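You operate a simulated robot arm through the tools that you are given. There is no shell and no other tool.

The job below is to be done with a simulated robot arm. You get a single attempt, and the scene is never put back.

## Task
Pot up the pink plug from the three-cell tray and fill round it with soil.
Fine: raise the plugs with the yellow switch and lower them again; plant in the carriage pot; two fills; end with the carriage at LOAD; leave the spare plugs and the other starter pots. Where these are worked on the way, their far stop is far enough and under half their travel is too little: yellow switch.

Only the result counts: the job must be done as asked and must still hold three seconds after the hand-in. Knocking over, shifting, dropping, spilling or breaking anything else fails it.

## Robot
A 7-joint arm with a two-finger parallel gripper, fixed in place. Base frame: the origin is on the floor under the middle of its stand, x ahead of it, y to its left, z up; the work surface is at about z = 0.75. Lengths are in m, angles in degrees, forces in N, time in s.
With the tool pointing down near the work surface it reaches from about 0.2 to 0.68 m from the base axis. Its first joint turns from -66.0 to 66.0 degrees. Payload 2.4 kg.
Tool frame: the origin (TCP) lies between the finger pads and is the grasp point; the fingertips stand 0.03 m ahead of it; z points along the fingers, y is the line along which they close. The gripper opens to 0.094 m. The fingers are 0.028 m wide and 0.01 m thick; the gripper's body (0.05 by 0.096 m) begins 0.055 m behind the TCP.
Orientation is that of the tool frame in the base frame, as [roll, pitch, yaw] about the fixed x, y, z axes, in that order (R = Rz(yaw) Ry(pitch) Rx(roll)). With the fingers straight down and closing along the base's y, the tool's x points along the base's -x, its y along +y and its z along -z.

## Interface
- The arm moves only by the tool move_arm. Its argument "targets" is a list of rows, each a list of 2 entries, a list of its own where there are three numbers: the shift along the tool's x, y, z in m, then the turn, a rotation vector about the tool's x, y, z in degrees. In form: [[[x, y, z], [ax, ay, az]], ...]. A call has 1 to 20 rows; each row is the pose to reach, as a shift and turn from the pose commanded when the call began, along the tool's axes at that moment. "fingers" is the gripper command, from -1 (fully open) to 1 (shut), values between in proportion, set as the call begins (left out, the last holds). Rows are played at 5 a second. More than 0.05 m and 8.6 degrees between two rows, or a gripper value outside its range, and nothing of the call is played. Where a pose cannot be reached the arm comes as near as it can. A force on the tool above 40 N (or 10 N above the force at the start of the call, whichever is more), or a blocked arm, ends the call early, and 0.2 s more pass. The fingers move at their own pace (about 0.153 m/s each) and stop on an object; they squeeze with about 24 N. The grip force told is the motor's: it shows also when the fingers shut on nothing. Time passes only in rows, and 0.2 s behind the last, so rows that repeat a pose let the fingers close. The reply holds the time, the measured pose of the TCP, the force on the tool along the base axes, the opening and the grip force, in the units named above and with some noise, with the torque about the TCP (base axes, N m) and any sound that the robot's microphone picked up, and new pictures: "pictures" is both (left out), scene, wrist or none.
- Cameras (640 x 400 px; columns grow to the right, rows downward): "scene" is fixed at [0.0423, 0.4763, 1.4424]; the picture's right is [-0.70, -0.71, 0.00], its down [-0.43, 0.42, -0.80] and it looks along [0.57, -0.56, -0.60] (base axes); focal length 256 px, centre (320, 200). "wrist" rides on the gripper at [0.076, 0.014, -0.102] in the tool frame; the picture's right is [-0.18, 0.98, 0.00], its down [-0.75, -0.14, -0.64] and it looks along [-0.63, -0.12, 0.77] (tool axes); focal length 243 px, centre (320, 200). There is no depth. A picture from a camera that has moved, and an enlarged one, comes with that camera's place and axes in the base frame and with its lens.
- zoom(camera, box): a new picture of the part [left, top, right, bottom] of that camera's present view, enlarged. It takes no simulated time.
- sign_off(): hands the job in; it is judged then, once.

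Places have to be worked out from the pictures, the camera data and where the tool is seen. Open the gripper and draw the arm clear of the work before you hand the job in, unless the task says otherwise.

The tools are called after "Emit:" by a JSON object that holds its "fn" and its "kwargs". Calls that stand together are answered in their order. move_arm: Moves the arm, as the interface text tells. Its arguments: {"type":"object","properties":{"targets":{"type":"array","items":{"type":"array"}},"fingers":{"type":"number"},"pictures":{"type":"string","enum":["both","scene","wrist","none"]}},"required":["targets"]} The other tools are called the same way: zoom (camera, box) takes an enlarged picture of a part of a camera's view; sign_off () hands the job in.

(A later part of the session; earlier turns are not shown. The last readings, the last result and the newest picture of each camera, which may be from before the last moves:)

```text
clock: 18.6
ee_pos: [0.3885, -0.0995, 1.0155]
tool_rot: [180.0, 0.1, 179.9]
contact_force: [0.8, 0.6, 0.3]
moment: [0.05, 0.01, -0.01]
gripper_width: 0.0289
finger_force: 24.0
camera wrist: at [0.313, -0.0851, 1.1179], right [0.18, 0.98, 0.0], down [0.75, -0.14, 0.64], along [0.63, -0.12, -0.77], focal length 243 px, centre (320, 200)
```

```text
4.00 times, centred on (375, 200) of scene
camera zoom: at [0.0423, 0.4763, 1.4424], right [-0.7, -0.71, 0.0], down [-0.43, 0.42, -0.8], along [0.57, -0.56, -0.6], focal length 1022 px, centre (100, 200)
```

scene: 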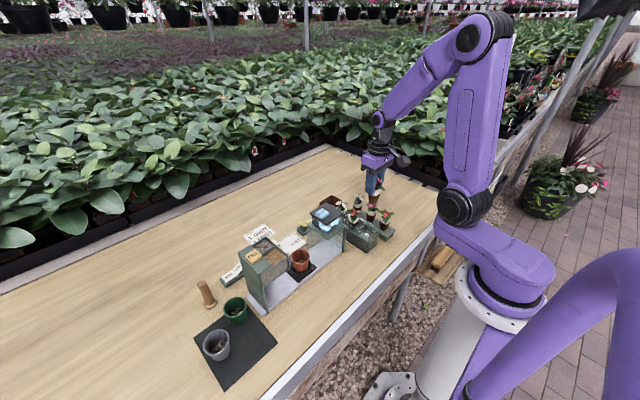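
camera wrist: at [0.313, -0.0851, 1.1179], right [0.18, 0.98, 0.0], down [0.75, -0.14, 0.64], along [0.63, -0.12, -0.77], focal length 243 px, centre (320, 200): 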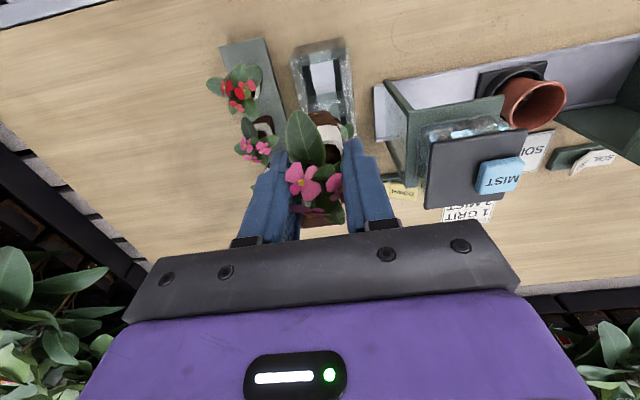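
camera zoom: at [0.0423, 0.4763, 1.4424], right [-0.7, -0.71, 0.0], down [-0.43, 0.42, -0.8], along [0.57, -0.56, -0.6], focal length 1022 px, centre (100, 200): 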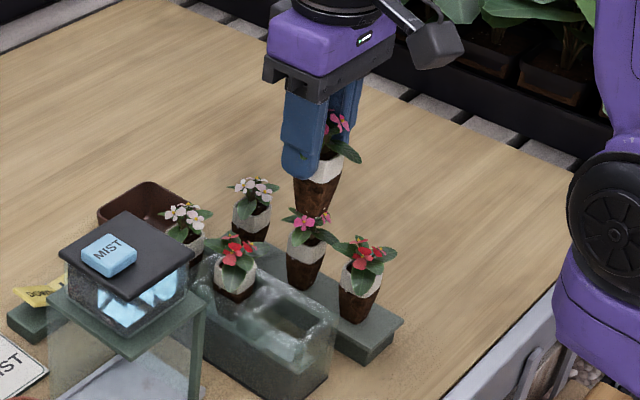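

The pink plug hangs straight in the gripper (bottom ≈0.066 m below the TCP), the neighbours undisturbed. I raise further and carry it over the MIST tower to above the carriage pot.

Emit:
{"fn": "move_arm", "kwargs": {"targets": [[[0, 0, -0.025], [0, 0, 0]], [[0, 0.0, -0.045], [0, 0, 0]], [[-0.009, 0.03, -0.05], [0, 0, 0]], [[-0.018, 0.065, -0.05], [0, 0, 0]], [[-0.027, 0.1, -0.05], [0, 0, 0]], [[-0.036, 0.135, -0.05], [0, 0, 0]], [[-0.045, 0.17, -0.05], [0, 0, 0]], [[-0.054, 0.2, -0.05], [0, 0, 0]], [[-0.063, 0.225, -0.05], [0, 0, 0]], [[-0.07, 0.248, -0.05], [0, 0, 0]], [[-0.07, 0.248, -0.05], [0, 0, 0]], [[-0.07, 0.248, -0.05], [0, 0, 0]]], "pictures": "both"}}

Emit:
{"fn": "zoom", "kwargs": {"camera": "wrist", "box": [200, 0, 440, 190]}}

Emit:
{"fn": "zoom", "kwargs": {"camera": "scene", "box": [250, 150, 350, 290]}}

```text
clock: 21.2
ee_pos: [0.4604, 0.15, 1.0626]
tool_rot: [-179.9, 0.0, -180.0]
contact_force: [0.0, -0.9, -0.6]
moment: [0.01, -0.01, 0.01]
gripper_width: 0.0286
finger_force: 24.6
camera wrist: at [0.3841, 0.1647, 1.1658], right [0.18, 0.98, 0.0], down [0.75, -0.14, 0.64], along [0.63, -0.12, -0.77], focal length 243 px, centre (320, 200)
```

scene: 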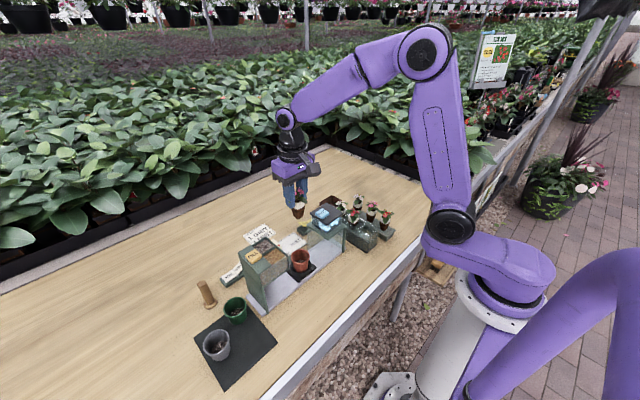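
wrist: 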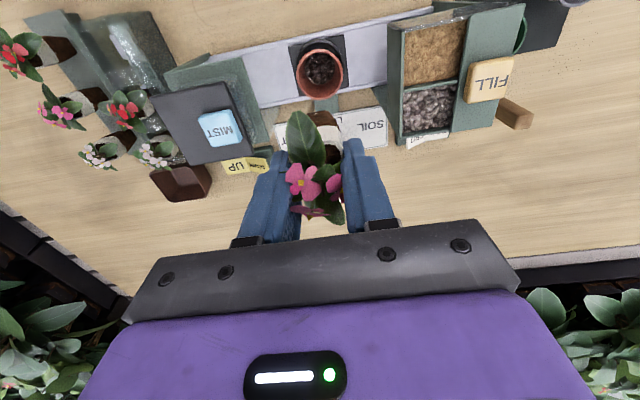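

```text
2.11 times, centred on (320, 95) of wrist
camera zoom: at [0.3841, 0.1647, 1.1658], right [0.18, 0.98, 0.0], down [0.75, -0.14, 0.64], along [0.63, -0.12, -0.77], focal length 511 px, centre (320, 421)
```

zoom: 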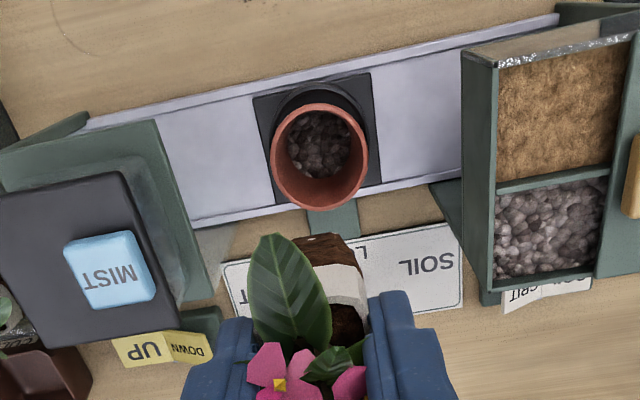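

```text
2.86 times, centred on (300, 220) of scene
camera zoom: at [0.0423, 0.4763, 1.4424], right [-0.7, -0.71, 0.0], down [-0.43, 0.42, -0.8], along [0.57, -0.56, -0.6], focal length 730 px, centre (377, 143)
```

zoom: 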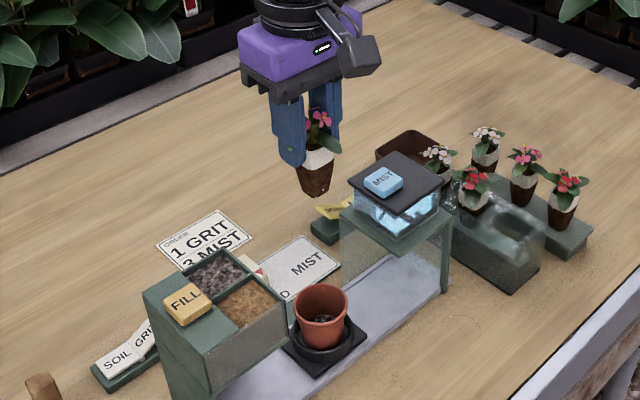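

The pot rim centre triangulates to (0.461, 0.150) at z≈0.82, its starter fill near z≈0.785; the plug hangs about 2–3 mm toward the base from the TCP. I correct for that and lower to just above the pot.

Emit:
{"fn": "move_arm", "kwargs": {"targets": [[[-0.0025, 0, 0.03], [0, 0, 0]], [[-0.0025, 0, 0.06], [0, 0, 0]], [[-0.0025, 0, 0.09], [0, 0, 0]], [[-0.0025, 0, 0.12], [0, 0, 0]], [[-0.0025, 0, 0.145], [0, 0, 0]], [[-0.0025, 0, 0.16], [0, 0, 0]], [[-0.0025, 0, 0.16], [0, 0, 0]]], "pictures": "both"}}

Emit:
{"fn": "zoom", "kwargs": {"camera": "wrist", "box": [220, 40, 420, 200]}}

Emit:
{"fn": "zoom", "kwargs": {"camera": "scene", "box": [260, 200, 340, 290]}}

```text
clock: 22.8
ee_pos: [0.4585, 0.1542, 0.9026]
tool_rot: [180.0, 0.1, -179.9]
contact_force: [0.2, -0.5, -0.4]
moment: [0.02, 0.01, -0.01]
gripper_width: 0.0288
finger_force: 23.6
camera wrist: at [0.3848, 0.1679, 1.0056], right [0.18, 0.98, 0.0], down [0.75, -0.14, 0.64], along [0.63, -0.12, -0.77], focal length 243 px, centre (320, 200)
```

scene: 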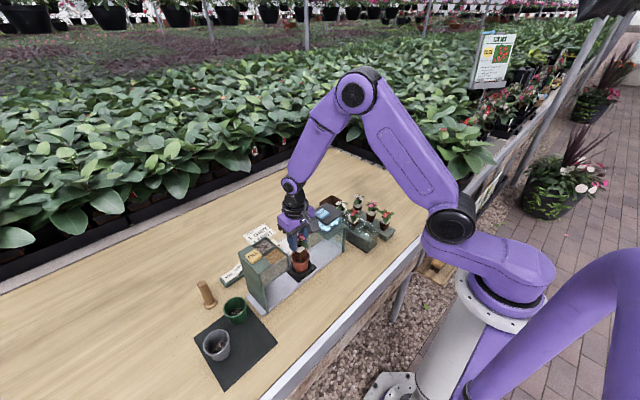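
wrist: 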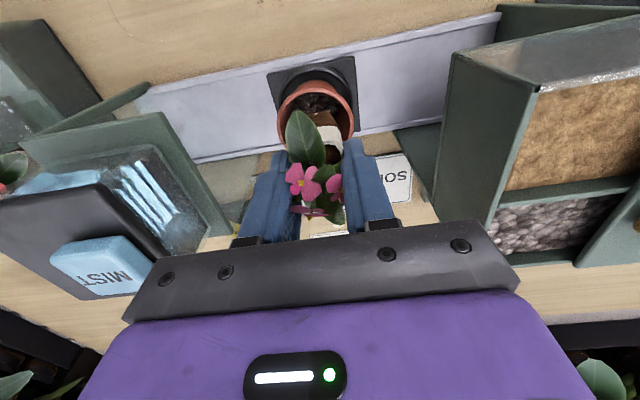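

```text
2.50 times, centred on (320, 120) of wrist
camera zoom: at [0.3848, 0.1679, 1.0056], right [0.18, 0.98, 0.0], down [0.75, -0.14, 0.64], along [0.63, -0.12, -0.77], focal length 606 px, centre (320, 400)
```

zoom: 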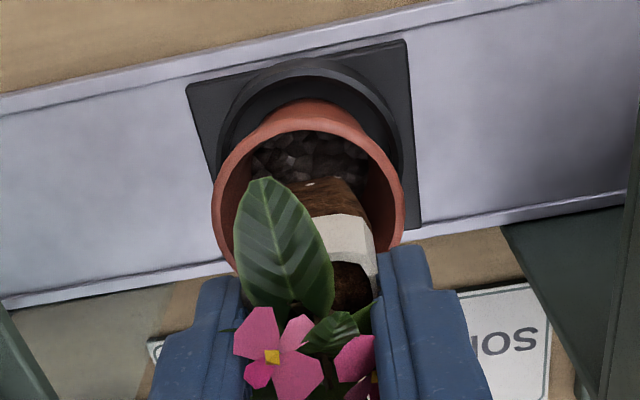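

```text
4.44 times, centred on (300, 245) of scene
camera zoom: at [0.0423, 0.4763, 1.4424], right [-0.7, -0.71, 0.0], down [-0.43, 0.42, -0.8], along [0.57, -0.56, -0.6], focal length 1136 px, centre (409, 0)
```

zoom: 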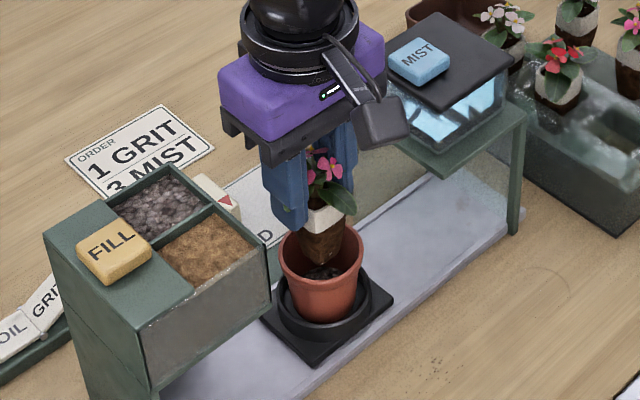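

The reading shows y≈0.154 where I commanded 0.150, so I hold still for a moment to see the settled pose before going lower.

Emit:
{"fn": "move_arm", "kwargs": {"targets": [[[0, 0, 0], [0, 0, 0]], [[0, 0, 0], [0, 0, 0]]], "pictures": "none"}}

Emit:
{"fn": "move_arm", "kwargs": {"targets": [[[0, 0, 0], [0, 0, 0]], [[0, 0, 0], [0, 0, 0]]], "pictures": "wrist"}}

```text
clock: 23.4
ee_pos: [0.4598, 0.1528, 0.9025]
tool_rot: [180.0, 0.0, 179.9]
contact_force: [0.3, 0.0, -0.4]
moment: [-0.01, -0.01, 0.0]
gripper_width: 0.0285
finger_force: 23.8
```

```text
clock: 24.0
ee_pos: [0.4604, 0.1539, 0.9035]
tool_rot: [-180.0, 0.0, 180.0]
contact_force: [0.5, 0.2, 0.2]
moment: [-0.03, -0.02, 0.04]
gripper_width: 0.0287
finger_force: 24.1
camera wrist: at [0.3848, 0.1679, 1.0059], right [0.18, 0.98, 0.0], down [0.75, -0.14, 0.64], along [0.63, -0.12, -0.77], focal length 243 px, centre (320, 200)
```

wrist: 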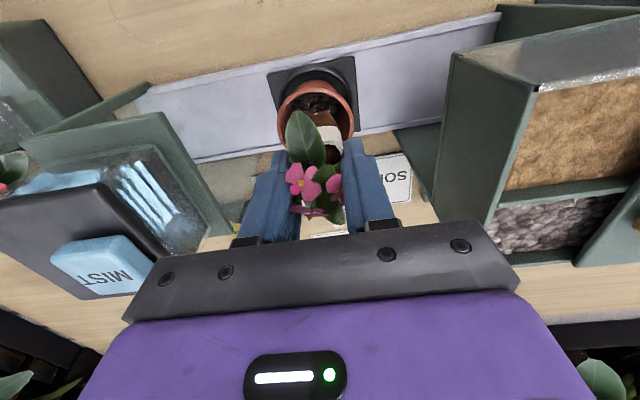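

The settled TCP is ≈(0.460, 0.1535, 0.903) and the pot sits at (0.459, 0.150). I shift -3.5 mm in y and +2 mm in x, and lower the plug into the pot most of the way.

Emit:
{"fn": "move_arm", "kwargs": {"targets": [[[-0.002, -0.0035, 0.0], [0, 0, 0]], [[-0.002, -0.0035, 0.01], [0, 0, 0]], [[-0.002, -0.0035, 0.02], [0, 0, 0]], [[-0.002, -0.0035, 0.03], [0, 0, 0]], [[-0.002, -0.0035, 0.038], [0, 0, 0]], [[-0.002, -0.0035, 0.038], [0, 0, 0]]], "pictures": "both"}}

Emit:
{"fn": "zoom", "kwargs": {"camera": "wrist", "box": [220, 40, 420, 200]}}

Emit:
{"fn": "zoom", "kwargs": {"camera": "scene", "box": [260, 200, 340, 290]}}

```text
clock: 25.4
ee_pos: [0.464, 0.1486, 0.8653]
tool_rot: [180.0, 0.0, -180.0]
contact_force: [-0.2, -0.3, -0.5]
moment: [0.01, 0.0, -0.03]
gripper_width: 0.0288
finger_force: 24.0
camera wrist: at [0.3891, 0.1635, 0.9682], right [0.18, 0.98, 0.0], down [0.75, -0.14, 0.64], along [0.63, -0.12, -0.77], focal length 243 px, centre (320, 200)
```

scene: 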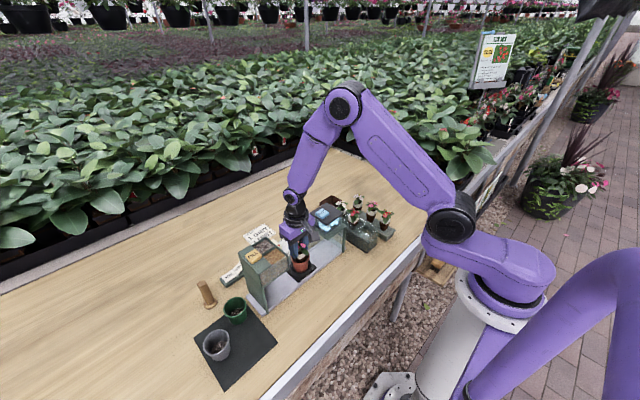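
wrist: 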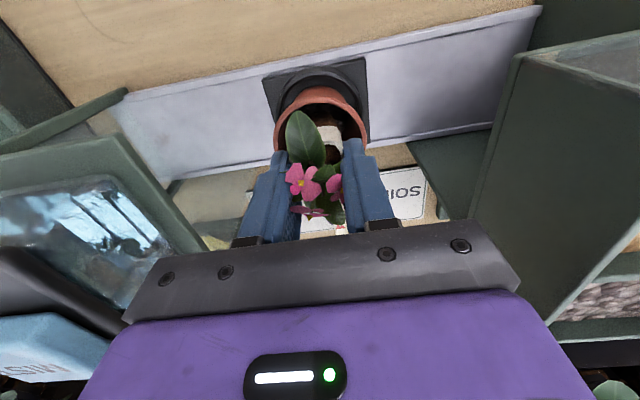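

```text
2.50 times, centred on (320, 120) of wrist
camera zoom: at [0.3891, 0.1635, 0.9682], right [0.18, 0.98, 0.0], down [0.75, -0.14, 0.64], along [0.63, -0.12, -0.77], focal length 606 px, centre (320, 400)
```

zoom: 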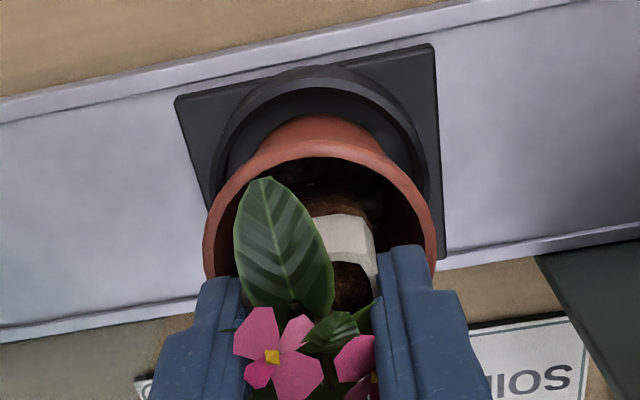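

```text
4.44 times, centred on (300, 245) of scene
camera zoom: at [0.0423, 0.4763, 1.4424], right [-0.7, -0.71, 0.0], down [-0.43, 0.42, -0.8], along [0.57, -0.56, -0.6], focal length 1136 px, centre (409, 0)
```

zoom: 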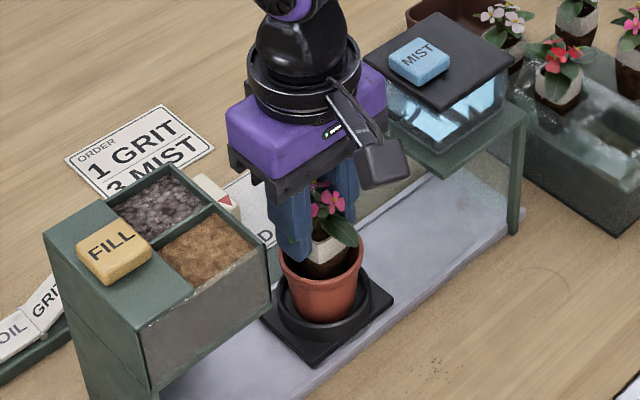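

The plug is centred in the pot (pot centre again (0.4595, 0.150)). I lower the last centimetre in 2 mm steps, watching for contact, with the tips staying above the rim.

Emit:
{"fn": "move_arm", "kwargs": {"targets": [[[0, 0, 0.002], [0, 0, 0]], [[0, 0, 0.004], [0, 0, 0]], [[0, 0, 0.006], [0, 0, 0]], [[0, 0, 0.008], [0, 0, 0]], [[0, 0, 0.01], [0, 0, 0]]], "pictures": "both"}}

Emit:
{"fn": "zoom", "kwargs": {"camera": "wrist", "box": [220, 40, 420, 200]}}

Emit:
{"fn": "zoom", "kwargs": {"camera": "scene", "box": [270, 220, 330, 290]}}

```text
clock: 26.6
ee_pos: [0.4649, 0.1486, 0.8568]
tool_rot: [179.9, 0.1, -180.0]
contact_force: [-3.7, -0.9, 24.2]
moment: [-0.24, 0.03, -0.05]
gripper_width: 0.0288
finger_force: 24.0
camera wrist: at [0.3898, 0.163, 0.9594], right [0.18, 0.98, 0.0], down [0.75, -0.14, 0.64], along [0.63, -0.12, -0.77], focal length 243 px, centre (320, 200)
```

scene: 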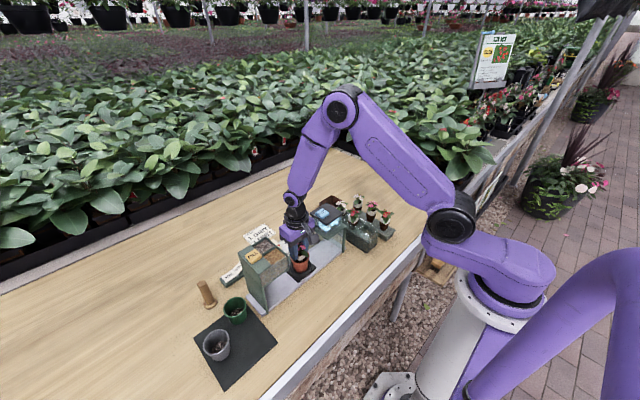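
wrist: 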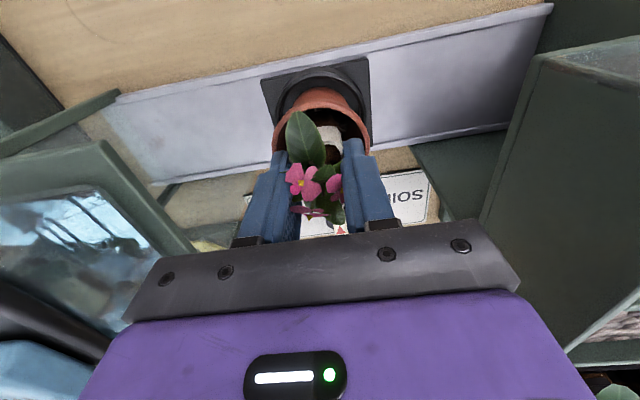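

```text
2.50 times, centred on (320, 120) of wrist
camera zoom: at [0.3898, 0.163, 0.9594], right [0.18, 0.98, 0.0], down [0.75, -0.14, 0.64], along [0.63, -0.12, -0.77], focal length 606 px, centre (320, 400)
```

zoom: 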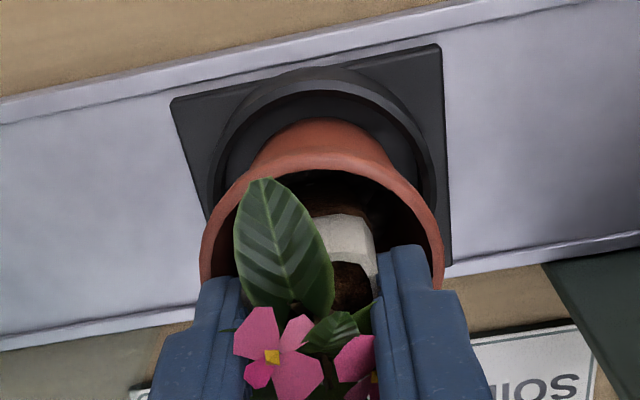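

```text
5.71 times, centred on (300, 255) of scene
camera zoom: at [0.0419, 0.4762, 1.4424], right [-0.7, -0.71, 0.0], down [-0.43, 0.42, -0.8], along [0.57, -0.56, -0.6], focal length 1460 px, centre (434, -114)
```

zoom: 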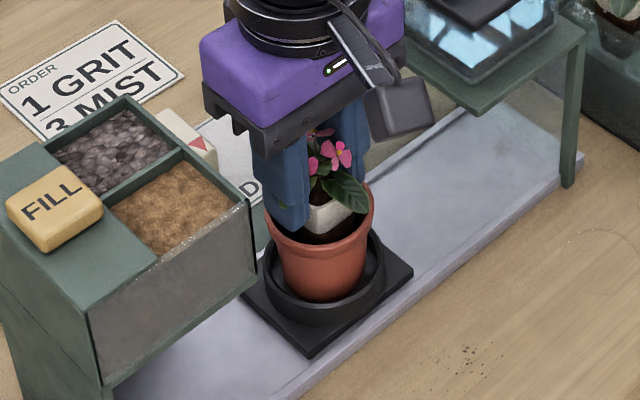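

Contact at 24 N with the tips still just above the rim: the plug is seated on the fill. I ease off 1.5 mm and open the fingers part-way to release it.

Emit:
{"fn": "move_arm", "kwargs": {"targets": [[[0, 0, -0.0015], [0, 0, 0]]], "pictures": "none"}}

Emit:
{"fn": "move_arm", "kwargs": {"targets": [[[0, 0, 0], [0, 0, 0]], [[0, 0, 0], [0, 0, 0]]], "fingers": -0.05, "pictures": "both"}}

Emit:
{"fn": "zoom", "kwargs": {"camera": "wrist", "box": [220, 40, 420, 200]}}

Emit:
{"fn": "zoom", "kwargs": {"camera": "scene", "box": [270, 220, 330, 290]}}

```text
clock: 27.0
ee_pos: [0.4637, 0.1476, 0.8571]
tool_rot: [179.8, 0.1, 180.0]
contact_force: [0.0, -0.2, 15.5]
moment: [-0.17, -0.11, 0.02]
gripper_width: 0.0288
finger_force: 24.0
```

```text
clock: 27.6
ee_pos: [0.4644, 0.1474, 0.8569]
tool_rot: [180.0, 0.1, -180.0]
contact_force: [1.6, 0.8, 20.4]
moment: [0.03, -0.08, -0.03]
gripper_width: 0.0412
finger_force: 0.1
camera wrist: at [0.3894, 0.1627, 0.9596], right [0.18, 0.98, 0.0], down [0.75, -0.14, 0.64], along [0.63, -0.12, -0.77], focal length 243 px, centre (320, 200)
```

scene: 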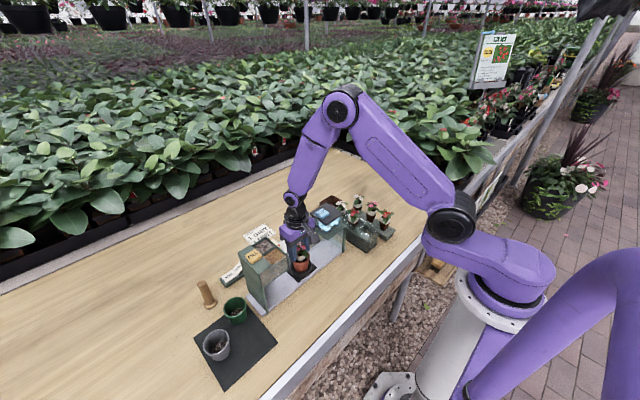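
wrist: 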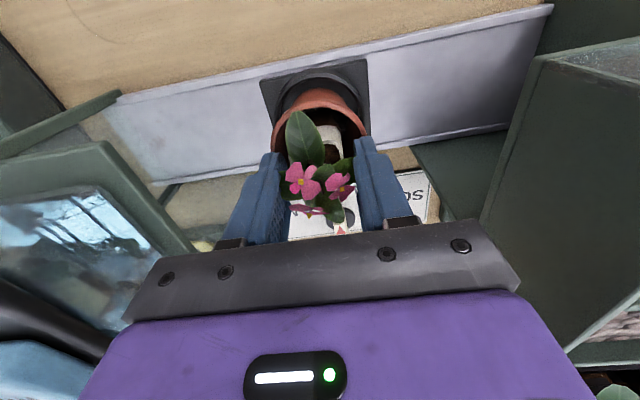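

```text
2.50 times, centred on (320, 120) of wrist
camera zoom: at [0.3894, 0.1627, 0.9596], right [0.18, 0.98, 0.0], down [0.75, -0.14, 0.64], along [0.63, -0.12, -0.77], focal length 606 px, centre (320, 400)
```

zoom: 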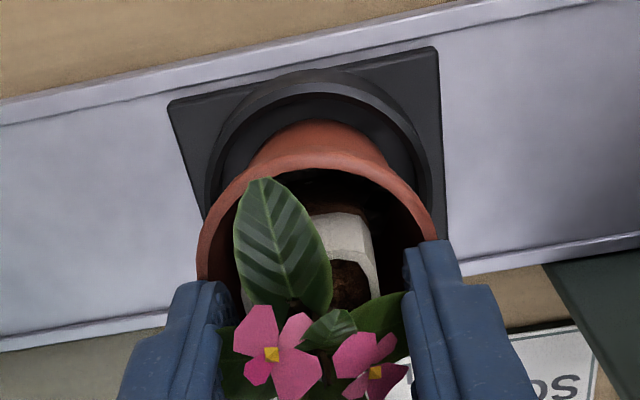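

```text
5.71 times, centred on (300, 255) of scene
camera zoom: at [0.042, 0.4762, 1.4424], right [-0.7, -0.71, 0.0], down [-0.43, 0.42, -0.8], along [0.57, -0.56, -0.6], focal length 1460 px, centre (434, -114)
```

zoom: 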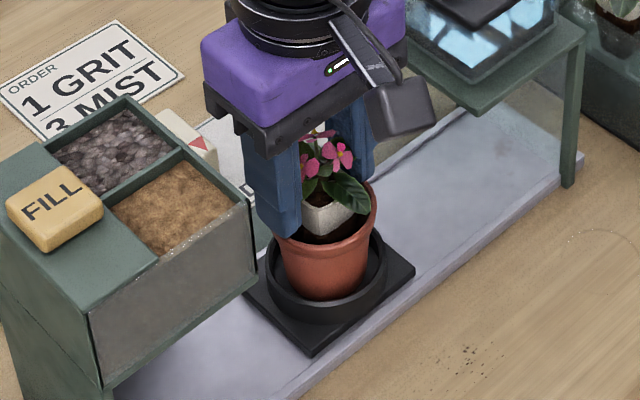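

Still 20 N upward after release, so the fingertips are resting on the rim rather than the plug carrying the load. I lift straight up in small steps to come clear.

Emit:
{"fn": "move_arm", "kwargs": {"targets": [[[0, 0, -0.003], [0, 0, 0]], [[0, 0, -0.006], [0, 0, 0]], [[0, 0, -0.006], [0, 0, 0]]], "pictures": "both"}}

Emit:
{"fn": "zoom", "kwargs": {"camera": "wrist", "box": [220, 40, 420, 200]}}

Emit:
{"fn": "zoom", "kwargs": {"camera": "scene", "box": [270, 220, 330, 290]}}

```text
clock: 28.4
ee_pos: [0.4647, 0.1479, 0.8634]
tool_rot: [-179.9, -0.1, -180.0]
contact_force: [-0.8, -0.3, 0.3]
moment: [0.02, 0.0, 0.01]
gripper_width: 0.0493
finger_force: 0.0
camera wrist: at [0.3882, 0.1626, 0.9661], right [0.18, 0.98, 0.0], down [0.75, -0.14, 0.64], along [0.63, -0.12, -0.77], focal length 243 px, centre (320, 200)
```

scene: 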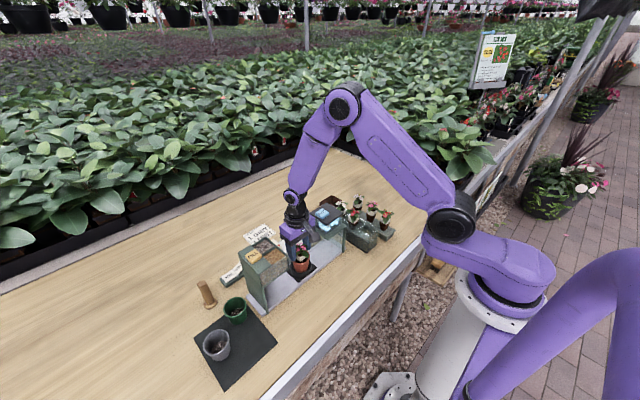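
wrist: 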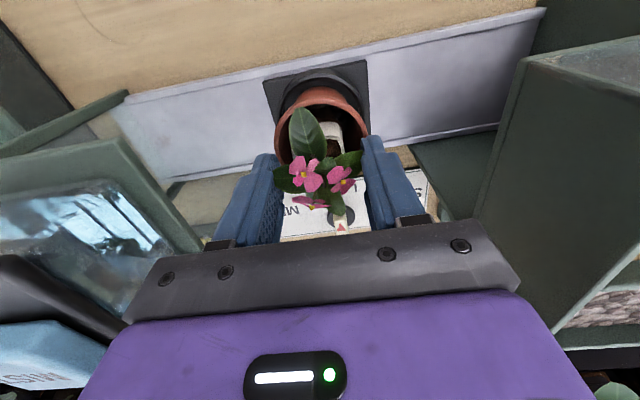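

```text
2.50 times, centred on (320, 120) of wrist
camera zoom: at [0.3882, 0.1626, 0.9661], right [0.18, 0.98, 0.0], down [0.75, -0.14, 0.64], along [0.63, -0.12, -0.77], focal length 606 px, centre (320, 400)
```

zoom: 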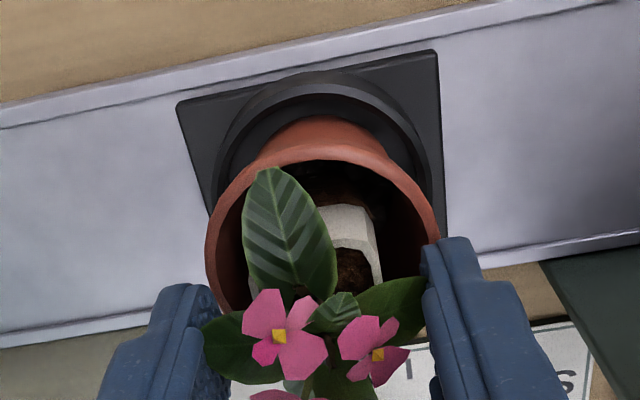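

```text
5.71 times, centred on (300, 255) of scene
camera zoom: at [0.0423, 0.4763, 1.4424], right [-0.7, -0.71, 0.0], down [-0.43, 0.42, -0.8], along [0.57, -0.56, -0.6], focal length 1460 px, centre (434, -114)
```

zoom: 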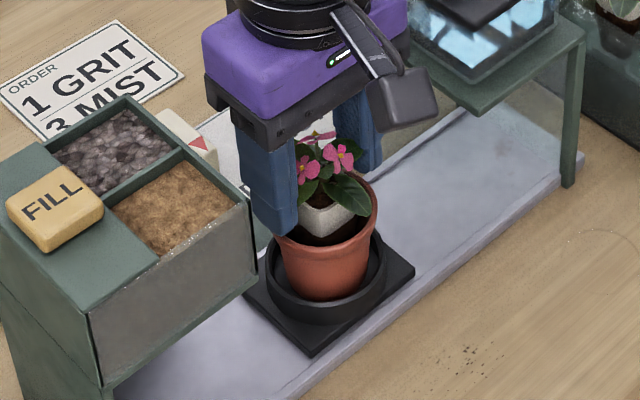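

The plug stands upright in the pot and the hand is free. I open a little wider to clear the leaves and lift straight up.

Emit:
{"fn": "move_arm", "kwargs": {"targets": [[[0, 0, 0], [0, 0, 0]], [[0, 0, -0.01], [0, 0, 0]], [[0, 0, -0.025], [0, 0, 0]], [[0, 0, -0.045], [0, 0, 0]], [[0, 0, -0.07], [0, 0, 0]], [[0, 0, -0.1], [0, 0, 0]], [[0, 0, -0.13], [0, 0, 0]], [[0, 0, -0.16], [0, 0, 0]], [[0, 0, -0.16], [0, 0, 0]]], "fingers": -0.45, "pictures": "both"}}

Emit:
{"fn": "zoom", "kwargs": {"camera": "wrist", "box": [220, 0, 420, 160]}}

Emit:
{"fn": "zoom", "kwargs": {"camera": "scene", "box": [260, 210, 340, 290]}}

```text
clock: 30.4
ee_pos: [0.4649, 0.1458, 1.0225]
tool_rot: [179.9, 0.0, -179.9]
contact_force: [-1.0, -0.5, 0.7]
moment: [0.03, -0.01, -0.06]
gripper_width: 0.0681
finger_force: 0.0
camera wrist: at [0.389, 0.1611, 1.1244], right [0.18, 0.98, 0.0], down [0.75, -0.14, 0.64], along [0.63, -0.12, -0.77], focal length 243 px, centre (320, 200)
```

scene: 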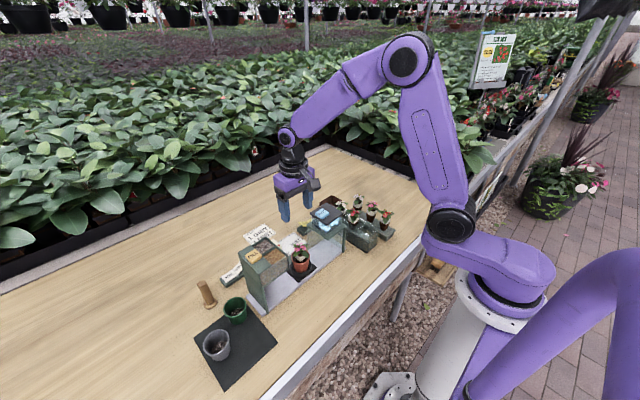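
wrist: 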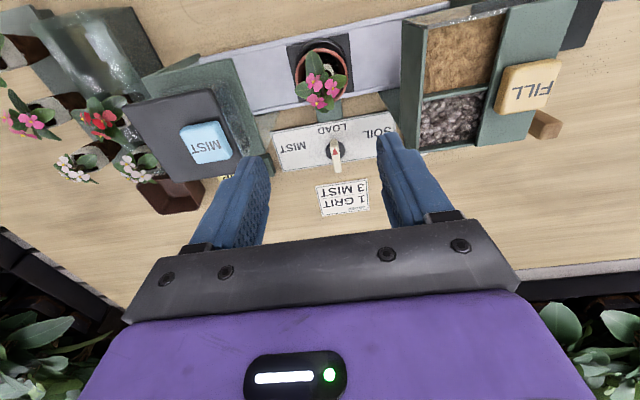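

```text
2.50 times, centred on (320, 80) of wrist
camera zoom: at [0.389, 0.1611, 1.1244], right [0.18, 0.98, 0.0], down [0.75, -0.14, 0.64], along [0.63, -0.12, -0.77], focal length 606 px, centre (320, 500)
```

zoom: 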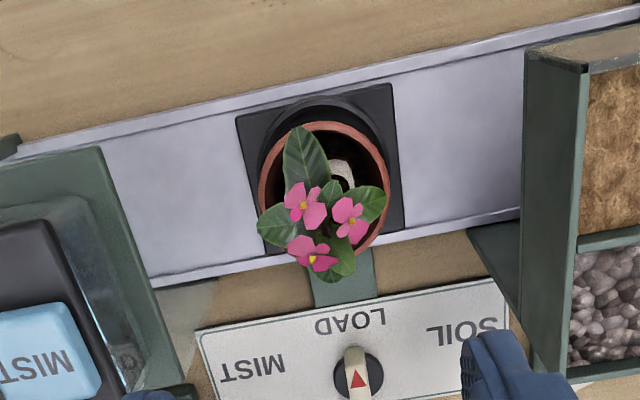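

```text
5.00 times, centred on (300, 250) of scene
camera zoom: at [0.0423, 0.4763, 1.4424], right [-0.7, -0.71, 0.0], down [-0.43, 0.42, -0.8], along [0.57, -0.56, -0.6], focal length 1278 px, centre (420, -50)
```

zoom: 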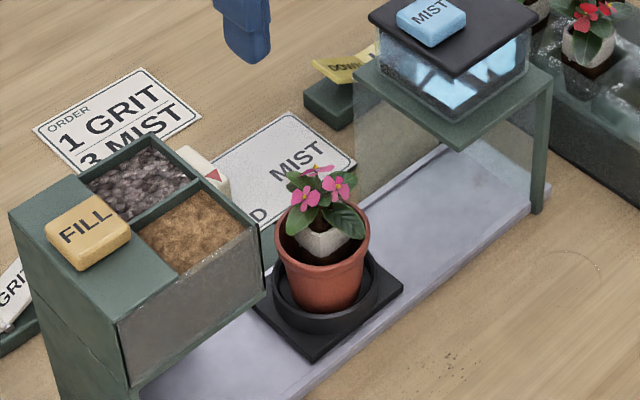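

Planted: the pink plug stands upright and centred in the carriage pot. Next I close the fingers, turn the tool 90° again and move above the DOWN half of the yellow switch (≈(0.595, 0.018)).

Emit:
{"fn": "move_arm", "kwargs": {"targets": [[[-0.012, -0.01, 0], [0, 0, 7.5]], [[-0.024, -0.02, 0], [0, 0, 15]], [[-0.036, -0.03, 0], [0, 0, 22.5]], [[-0.048, -0.04, 0], [0, 0, 30]], [[-0.06, -0.05, 0], [0, 0, 37.5]], [[-0.072, -0.06, 0], [0, 0, 45]], [[-0.084, -0.072, 0], [0, 0, 52.5]], [[-0.096, -0.084, 0], [0, 0, 60]], [[-0.108, -0.096, 0], [0, 0, 67.5]], [[-0.12, -0.108, 0.01], [0, 0, 75]], [[-0.13, -0.12, 0.03], [0, 0, 82.5]], [[-0.13, -0.128, 0.0625], [0, 0, 90]], [[-0.13, -0.128, 0.0625], [0, 0, 90]]], "fingers": 1, "pictures": "both"}}

Emit:
{"fn": "zoom", "kwargs": {"camera": "wrist", "box": [240, 0, 400, 180]}}

```text
clock: 33.2
ee_pos: [0.5931, 0.0213, 0.9614]
tool_rot: [180.0, -0.1, 89.9]
contact_force: [0.7, 0.7, -0.1]
moment: [-0.04, 0.0, -0.02]
gripper_width: 0.0001
finger_force: 24.1
camera wrist: at [0.608, 0.0973, 1.0643], right [0.98, -0.19, 0.0], down [-0.14, -0.75, 0.64], along [-0.12, -0.63, -0.77], focal length 243 px, centre (320, 200)
```

scene: 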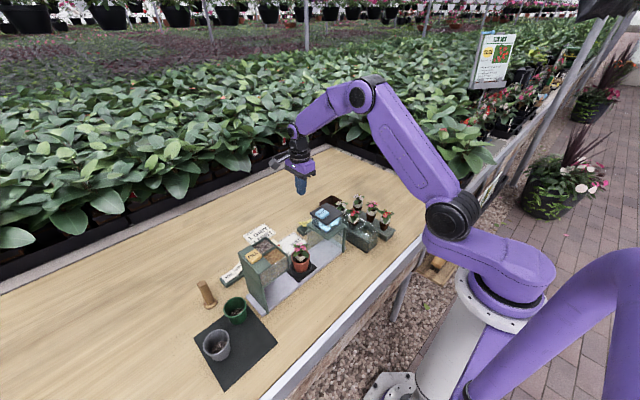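
wrist: 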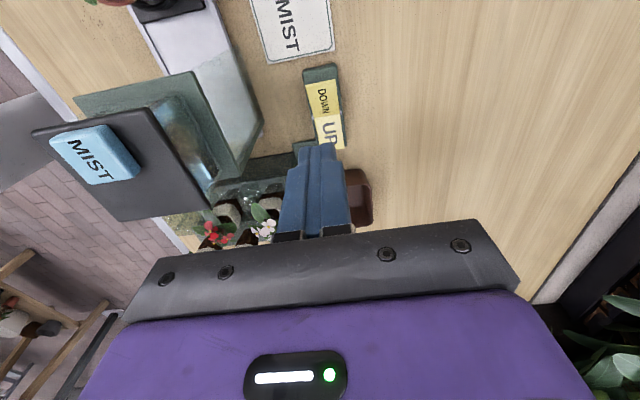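

```text
2.22 times, centred on (320, 90) of wrist
camera zoom: at [0.608, 0.0973, 1.0643], right [0.98, -0.19, 0.0], down [-0.14, -0.75, 0.64], along [-0.12, -0.63, -0.77], focal length 539 px, centre (320, 444)
```

zoom: 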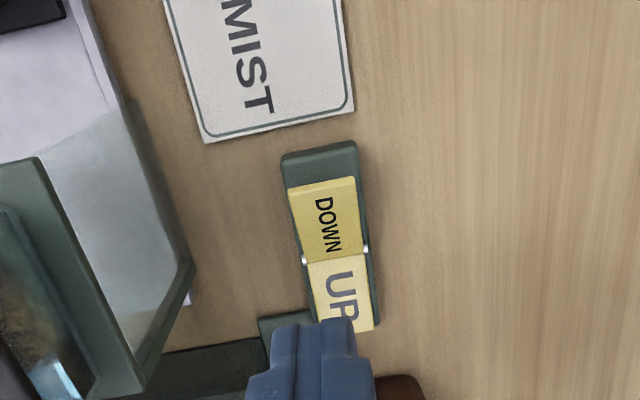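

The DOWN half spans y≈-0.007 to 0.032 at x≈0.596, right under the tool. I descend and press it to its stop in small steps.

Emit:
{"fn": "move_arm", "kwargs": {"targets": [[[0, 0.002, 0.04], [0, 0, 0]], [[0, 0.002, 0.08], [0, 0, 0]], [[0, 0.002, 0.11], [0, 0, 0]], [[0, 0.002, 0.125], [0, 0, 0]], [[0, 0.002, 0.132], [0, 0, 0]], [[0, 0.002, 0.138], [0, 0, 0]], [[0, 0.002, 0.143], [0, 0, 0]], [[0, 0.002, 0.147], [0, 0, 0]], [[0, 0.002, 0.151], [0, 0, 0]], [[0, 0.002, 0.155], [0, 0, 0]], [[0, 0.002, 0.158], [0, 0, 0]], [[0, 0.002, 0.161], [0, 0, 0]]], "pictures": "both"}}

Emit:
{"fn": "zoom", "kwargs": {"camera": "wrist", "box": [240, 0, 400, 180]}}

Emit:
{"fn": "zoom", "kwargs": {"camera": "scene", "box": [310, 180, 410, 260]}}

```text
clock: 35.7
ee_pos: [0.5961, 0.0202, 0.8058]
tool_rot: [-179.9, -0.1, 90.0]
contact_force: [-6.1, -0.6, 12.2]
moment: [-0.17, 0.1, -0.09]
gripper_width: 0.0003
finger_force: 24.1
stopped in row 12: the force on the tool passed its limit at 46 N (the readings are from after the stop); the commanded pose is now the measured one
camera wrist: at [0.6117, 0.0974, 0.908], right [0.98, -0.18, 0.0], down [-0.14, -0.75, 0.64], along [-0.12, -0.63, -0.77], focal length 243 px, centre (320, 200)
```

scene: 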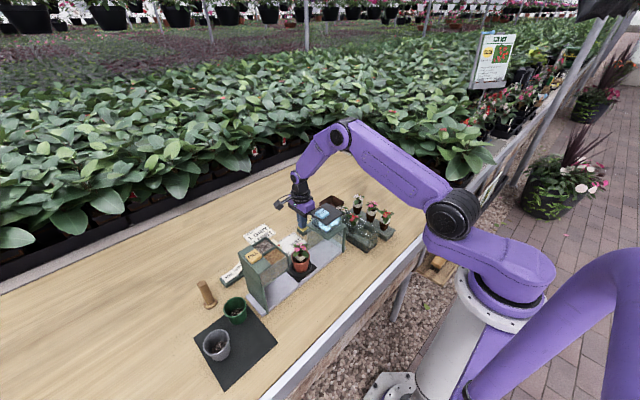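
wrist: 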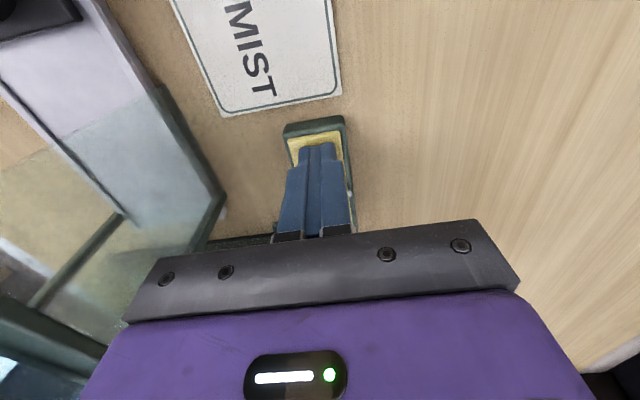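

```text
2.22 times, centred on (320, 90) of wrist
camera zoom: at [0.6117, 0.0974, 0.908], right [0.98, -0.18, 0.0], down [-0.14, -0.75, 0.64], along [-0.12, -0.63, -0.77], focal length 539 px, centre (320, 444)
```

zoom: 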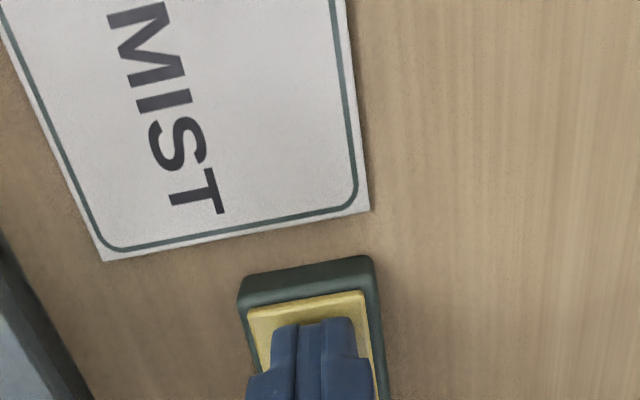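

```text
5.00 times, centred on (360, 220) of scene
camera zoom: at [0.042, 0.4763, 1.4424], right [-0.7, -0.71, 0.0], down [-0.43, 0.42, -0.8], along [0.57, -0.56, -0.6], focal length 1278 px, centre (120, 100)
```

zoom: 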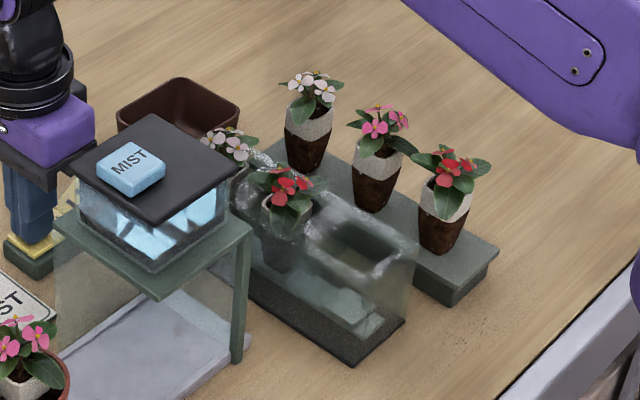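

The plugs have gone back down and the spares are untouched. I lift off the switch, then carry the tool over the selector knob, turning back to the straight orientation with the fingers part open.

Emit:
{"fn": "move_arm", "kwargs": {"targets": [[[0, 0, -0.02], [0, 0, 0]], [[0, 0, -0.06], [0, 0, 0]], [[0, 0, -0.1], [0, 0, 0]], [[0, 0, -0.13], [0, 0, 0]]], "pictures": "none"}}

Emit:
{"fn": "move_arm", "kwargs": {"targets": [[[0.011, 0, 0], [0, 0, -7.5]], [[0.022, -0.001, 0], [0, 0, -15]], [[0.033, -0.002, 0], [0, 0, -22.5]], [[0.044, -0.003, 0], [0, 0, -30]], [[0.055, -0.004, 0], [0, 0, -37.5]], [[0.066, -0.005, 0], [0, 0, -45]], [[0.077, -0.006, 0], [0, 0, -52.5]], [[0.088, -0.007, 0], [0, 0, -60]], [[0.099, -0.007, 0], [0, 0, -67.5]], [[0.11, -0.007, 0], [0, 0, -75]], [[0.12, -0.007, 0], [0, 0, -82.5]], [[0.129, -0.007, 0], [0, 0, -90]], [[0.129, -0.007, 0], [0, 0, -90]]], "fingers": -0.3, "pictures": "both"}}

Emit:
{"fn": "zoom", "kwargs": {"camera": "wrist", "box": [220, 0, 420, 160]}}

Emit:
{"fn": "zoom", "kwargs": {"camera": "scene", "box": [220, 170, 350, 290]}}

```text
clock: 36.7
ee_pos: [0.5984, 0.02, 0.9349]
tool_rot: [-179.9, 0.0, 90.0]
contact_force: [0.1, 1.0, -1.1]
moment: [0.02, 0.0, 0.0]
gripper_width: 0.0
finger_force: 24.1
```

```text
clock: 39.5
ee_pos: [0.5901, 0.1505, 0.934]
tool_rot: [-180.0, 0.0, -179.9]
contact_force: [0.0, 0.2, -1.6]
moment: [0.02, 0.02, -0.05]
gripper_width: 0.0609
finger_force: 0.1
camera wrist: at [0.514, 0.1645, 1.0371], right [0.18, 0.98, 0.0], down [0.75, -0.14, 0.64], along [0.63, -0.12, -0.77], focal length 243 px, centre (320, 200)
```

scene: 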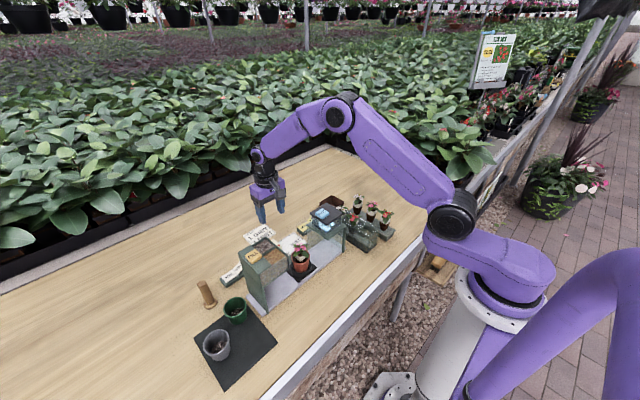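
wrist: 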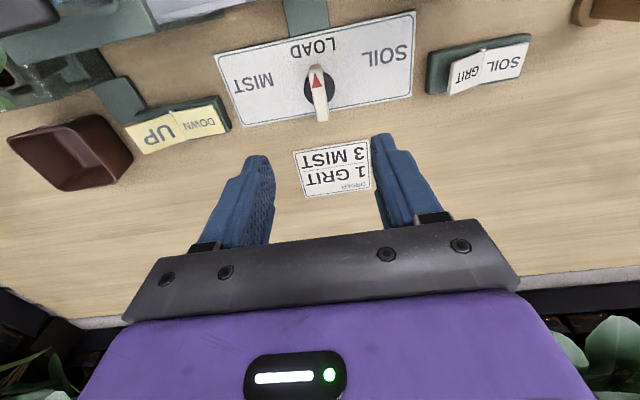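

```text
2.50 times, centred on (320, 80) of wrist
camera zoom: at [0.514, 0.1645, 1.0371], right [0.18, 0.98, 0.0], down [0.75, -0.14, 0.64], along [0.63, -0.12, -0.77], focal length 606 px, centre (320, 500)
```

zoom: 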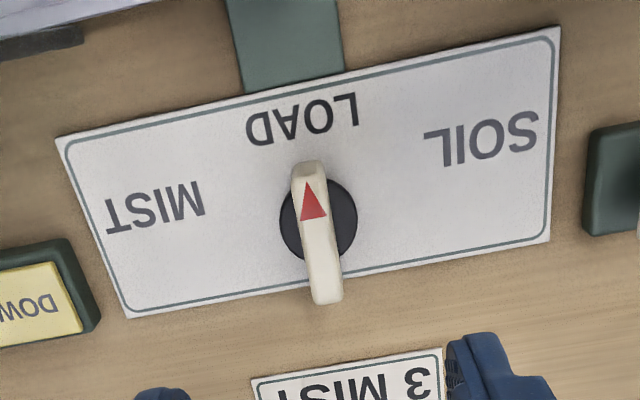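

```text
3.33 times, centred on (285, 230) of scene
camera zoom: at [0.0423, 0.4763, 1.4424], right [-0.7, -0.71, 0.0], down [-0.43, 0.42, -0.8], along [0.57, -0.56, -0.6], focal length 852 px, centre (437, 100)
```

zoom: 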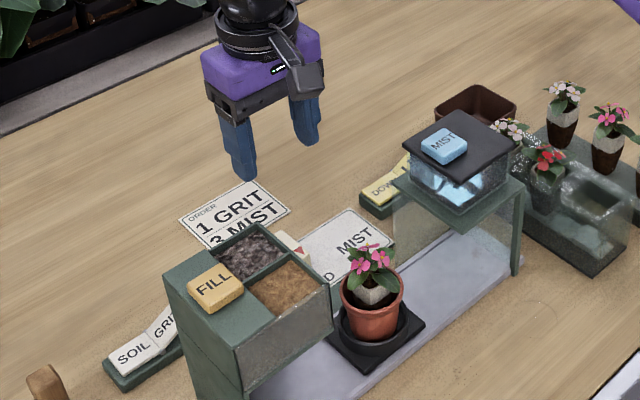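

The knob bar is centred at (0.589, 0.1495), about 14 mm wide with its top near z≈0.778. I descend with the fingers either side of it, tips stopping at z≈0.768.

Emit:
{"fn": "move_arm", "kwargs": {"targets": [[[0.001, -0.001, 0.04], [0, 0, 0]], [[0.001, -0.001, 0.08], [0, 0, 0]], [[0.001, -0.001, 0.11], [0, 0, 0]], [[0.001, -0.001, 0.125], [0, 0, 0]], [[0.001, -0.001, 0.133], [0, 0, 0]], [[0.001, -0.001, 0.136], [0, 0, 0]], [[0.001, -0.001, 0.136], [0, 0, 0]]], "pictures": "both"}}

Emit:
{"fn": "zoom", "kwargs": {"camera": "wrist", "box": [220, 80, 420, 240]}}

Emit:
{"fn": "zoom", "kwargs": {"camera": "scene", "box": [230, 180, 340, 280]}}

```text
clock: 41.1
ee_pos: [0.5899, 0.1493, 0.7997]
tool_rot: [-180.0, -0.1, 180.0]
contact_force: [0.2, 0.2, 0.2]
moment: [-0.03, -0.02, 0.02]
gripper_width: 0.0608
finger_force: 0.1
camera wrist: at [0.5143, 0.1635, 0.9025], right [0.18, 0.98, 0.0], down [0.75, -0.14, 0.64], along [0.63, -0.12, -0.77], focal length 243 px, centre (320, 200)
```

scene: 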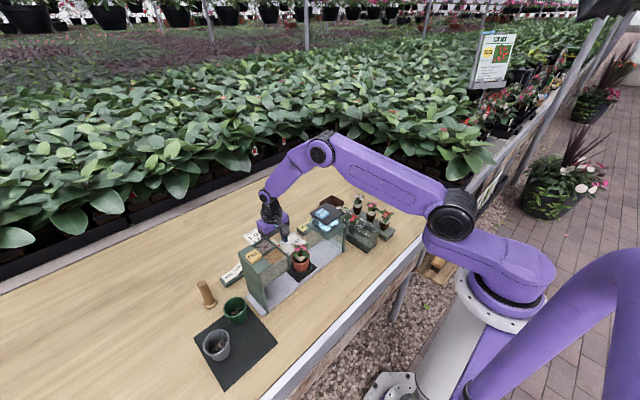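
wrist: 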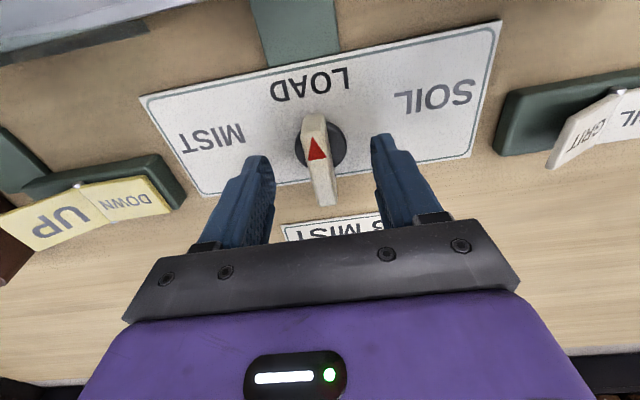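

```text
2.50 times, centred on (320, 160) of wrist
camera zoom: at [0.5143, 0.1635, 0.9025], right [0.18, 0.98, 0.0], down [0.75, -0.14, 0.64], along [0.63, -0.12, -0.77], focal length 606 px, centre (320, 300)
```

zoom: 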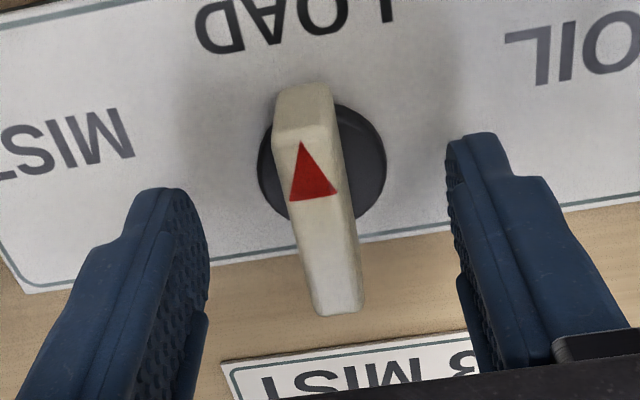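

```text
4.00 times, centred on (285, 230) of scene
camera zoom: at [0.0423, 0.4763, 1.4424], right [-0.7, -0.71, 0.0], down [-0.43, 0.42, -0.8], along [0.57, -0.56, -0.6], focal length 1022 px, centre (460, 80)
```

zoom: 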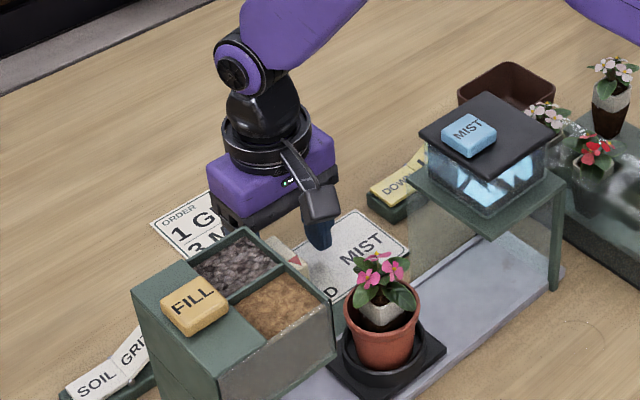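

The fingers straddle the bar, tips about 1 cm below its top. I lower 5 mm more and close on the knob.

Emit:
{"fn": "move_arm", "kwargs": {"targets": [[[0, 0, 0.003], [0, 0, 0]], [[0, 0, 0.005], [0, 0, 0]]], "pictures": "none"}}

Emit:
{"fn": "move_arm", "kwargs": {"targets": [[[0, 0, 0], [0, 0, 0]], [[0, 0, 0], [0, 0, 0]], [[0, 0, 0], [0, 0, 0]]], "fingers": 1, "pictures": "wrist"}}

```text
clock: 41.7
ee_pos: [0.5892, 0.1504, 0.7932]
tool_rot: [-179.9, -0.1, -179.9]
contact_force: [0.1, -0.4, 0.2]
moment: [-0.02, -0.01, -0.01]
gripper_width: 0.061
finger_force: 0.1
```

```text
clock: 42.5
ee_pos: [0.5893, 0.15, 0.7948]
tool_rot: [179.9, -0.1, -179.9]
contact_force: [-1.3, 2.7, 16.7]
moment: [-0.03, 1.05, 0.02]
gripper_width: 0.013
finger_force: 45.0
camera wrist: at [0.5143, 0.1642, 0.898], right [0.18, 0.98, 0.0], down [0.75, -0.14, 0.64], along [0.63, -0.12, -0.77], focal length 243 px, centre (320, 200)
```

wrist: 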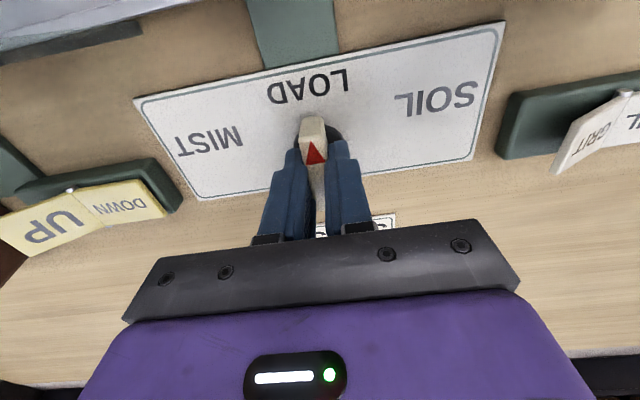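

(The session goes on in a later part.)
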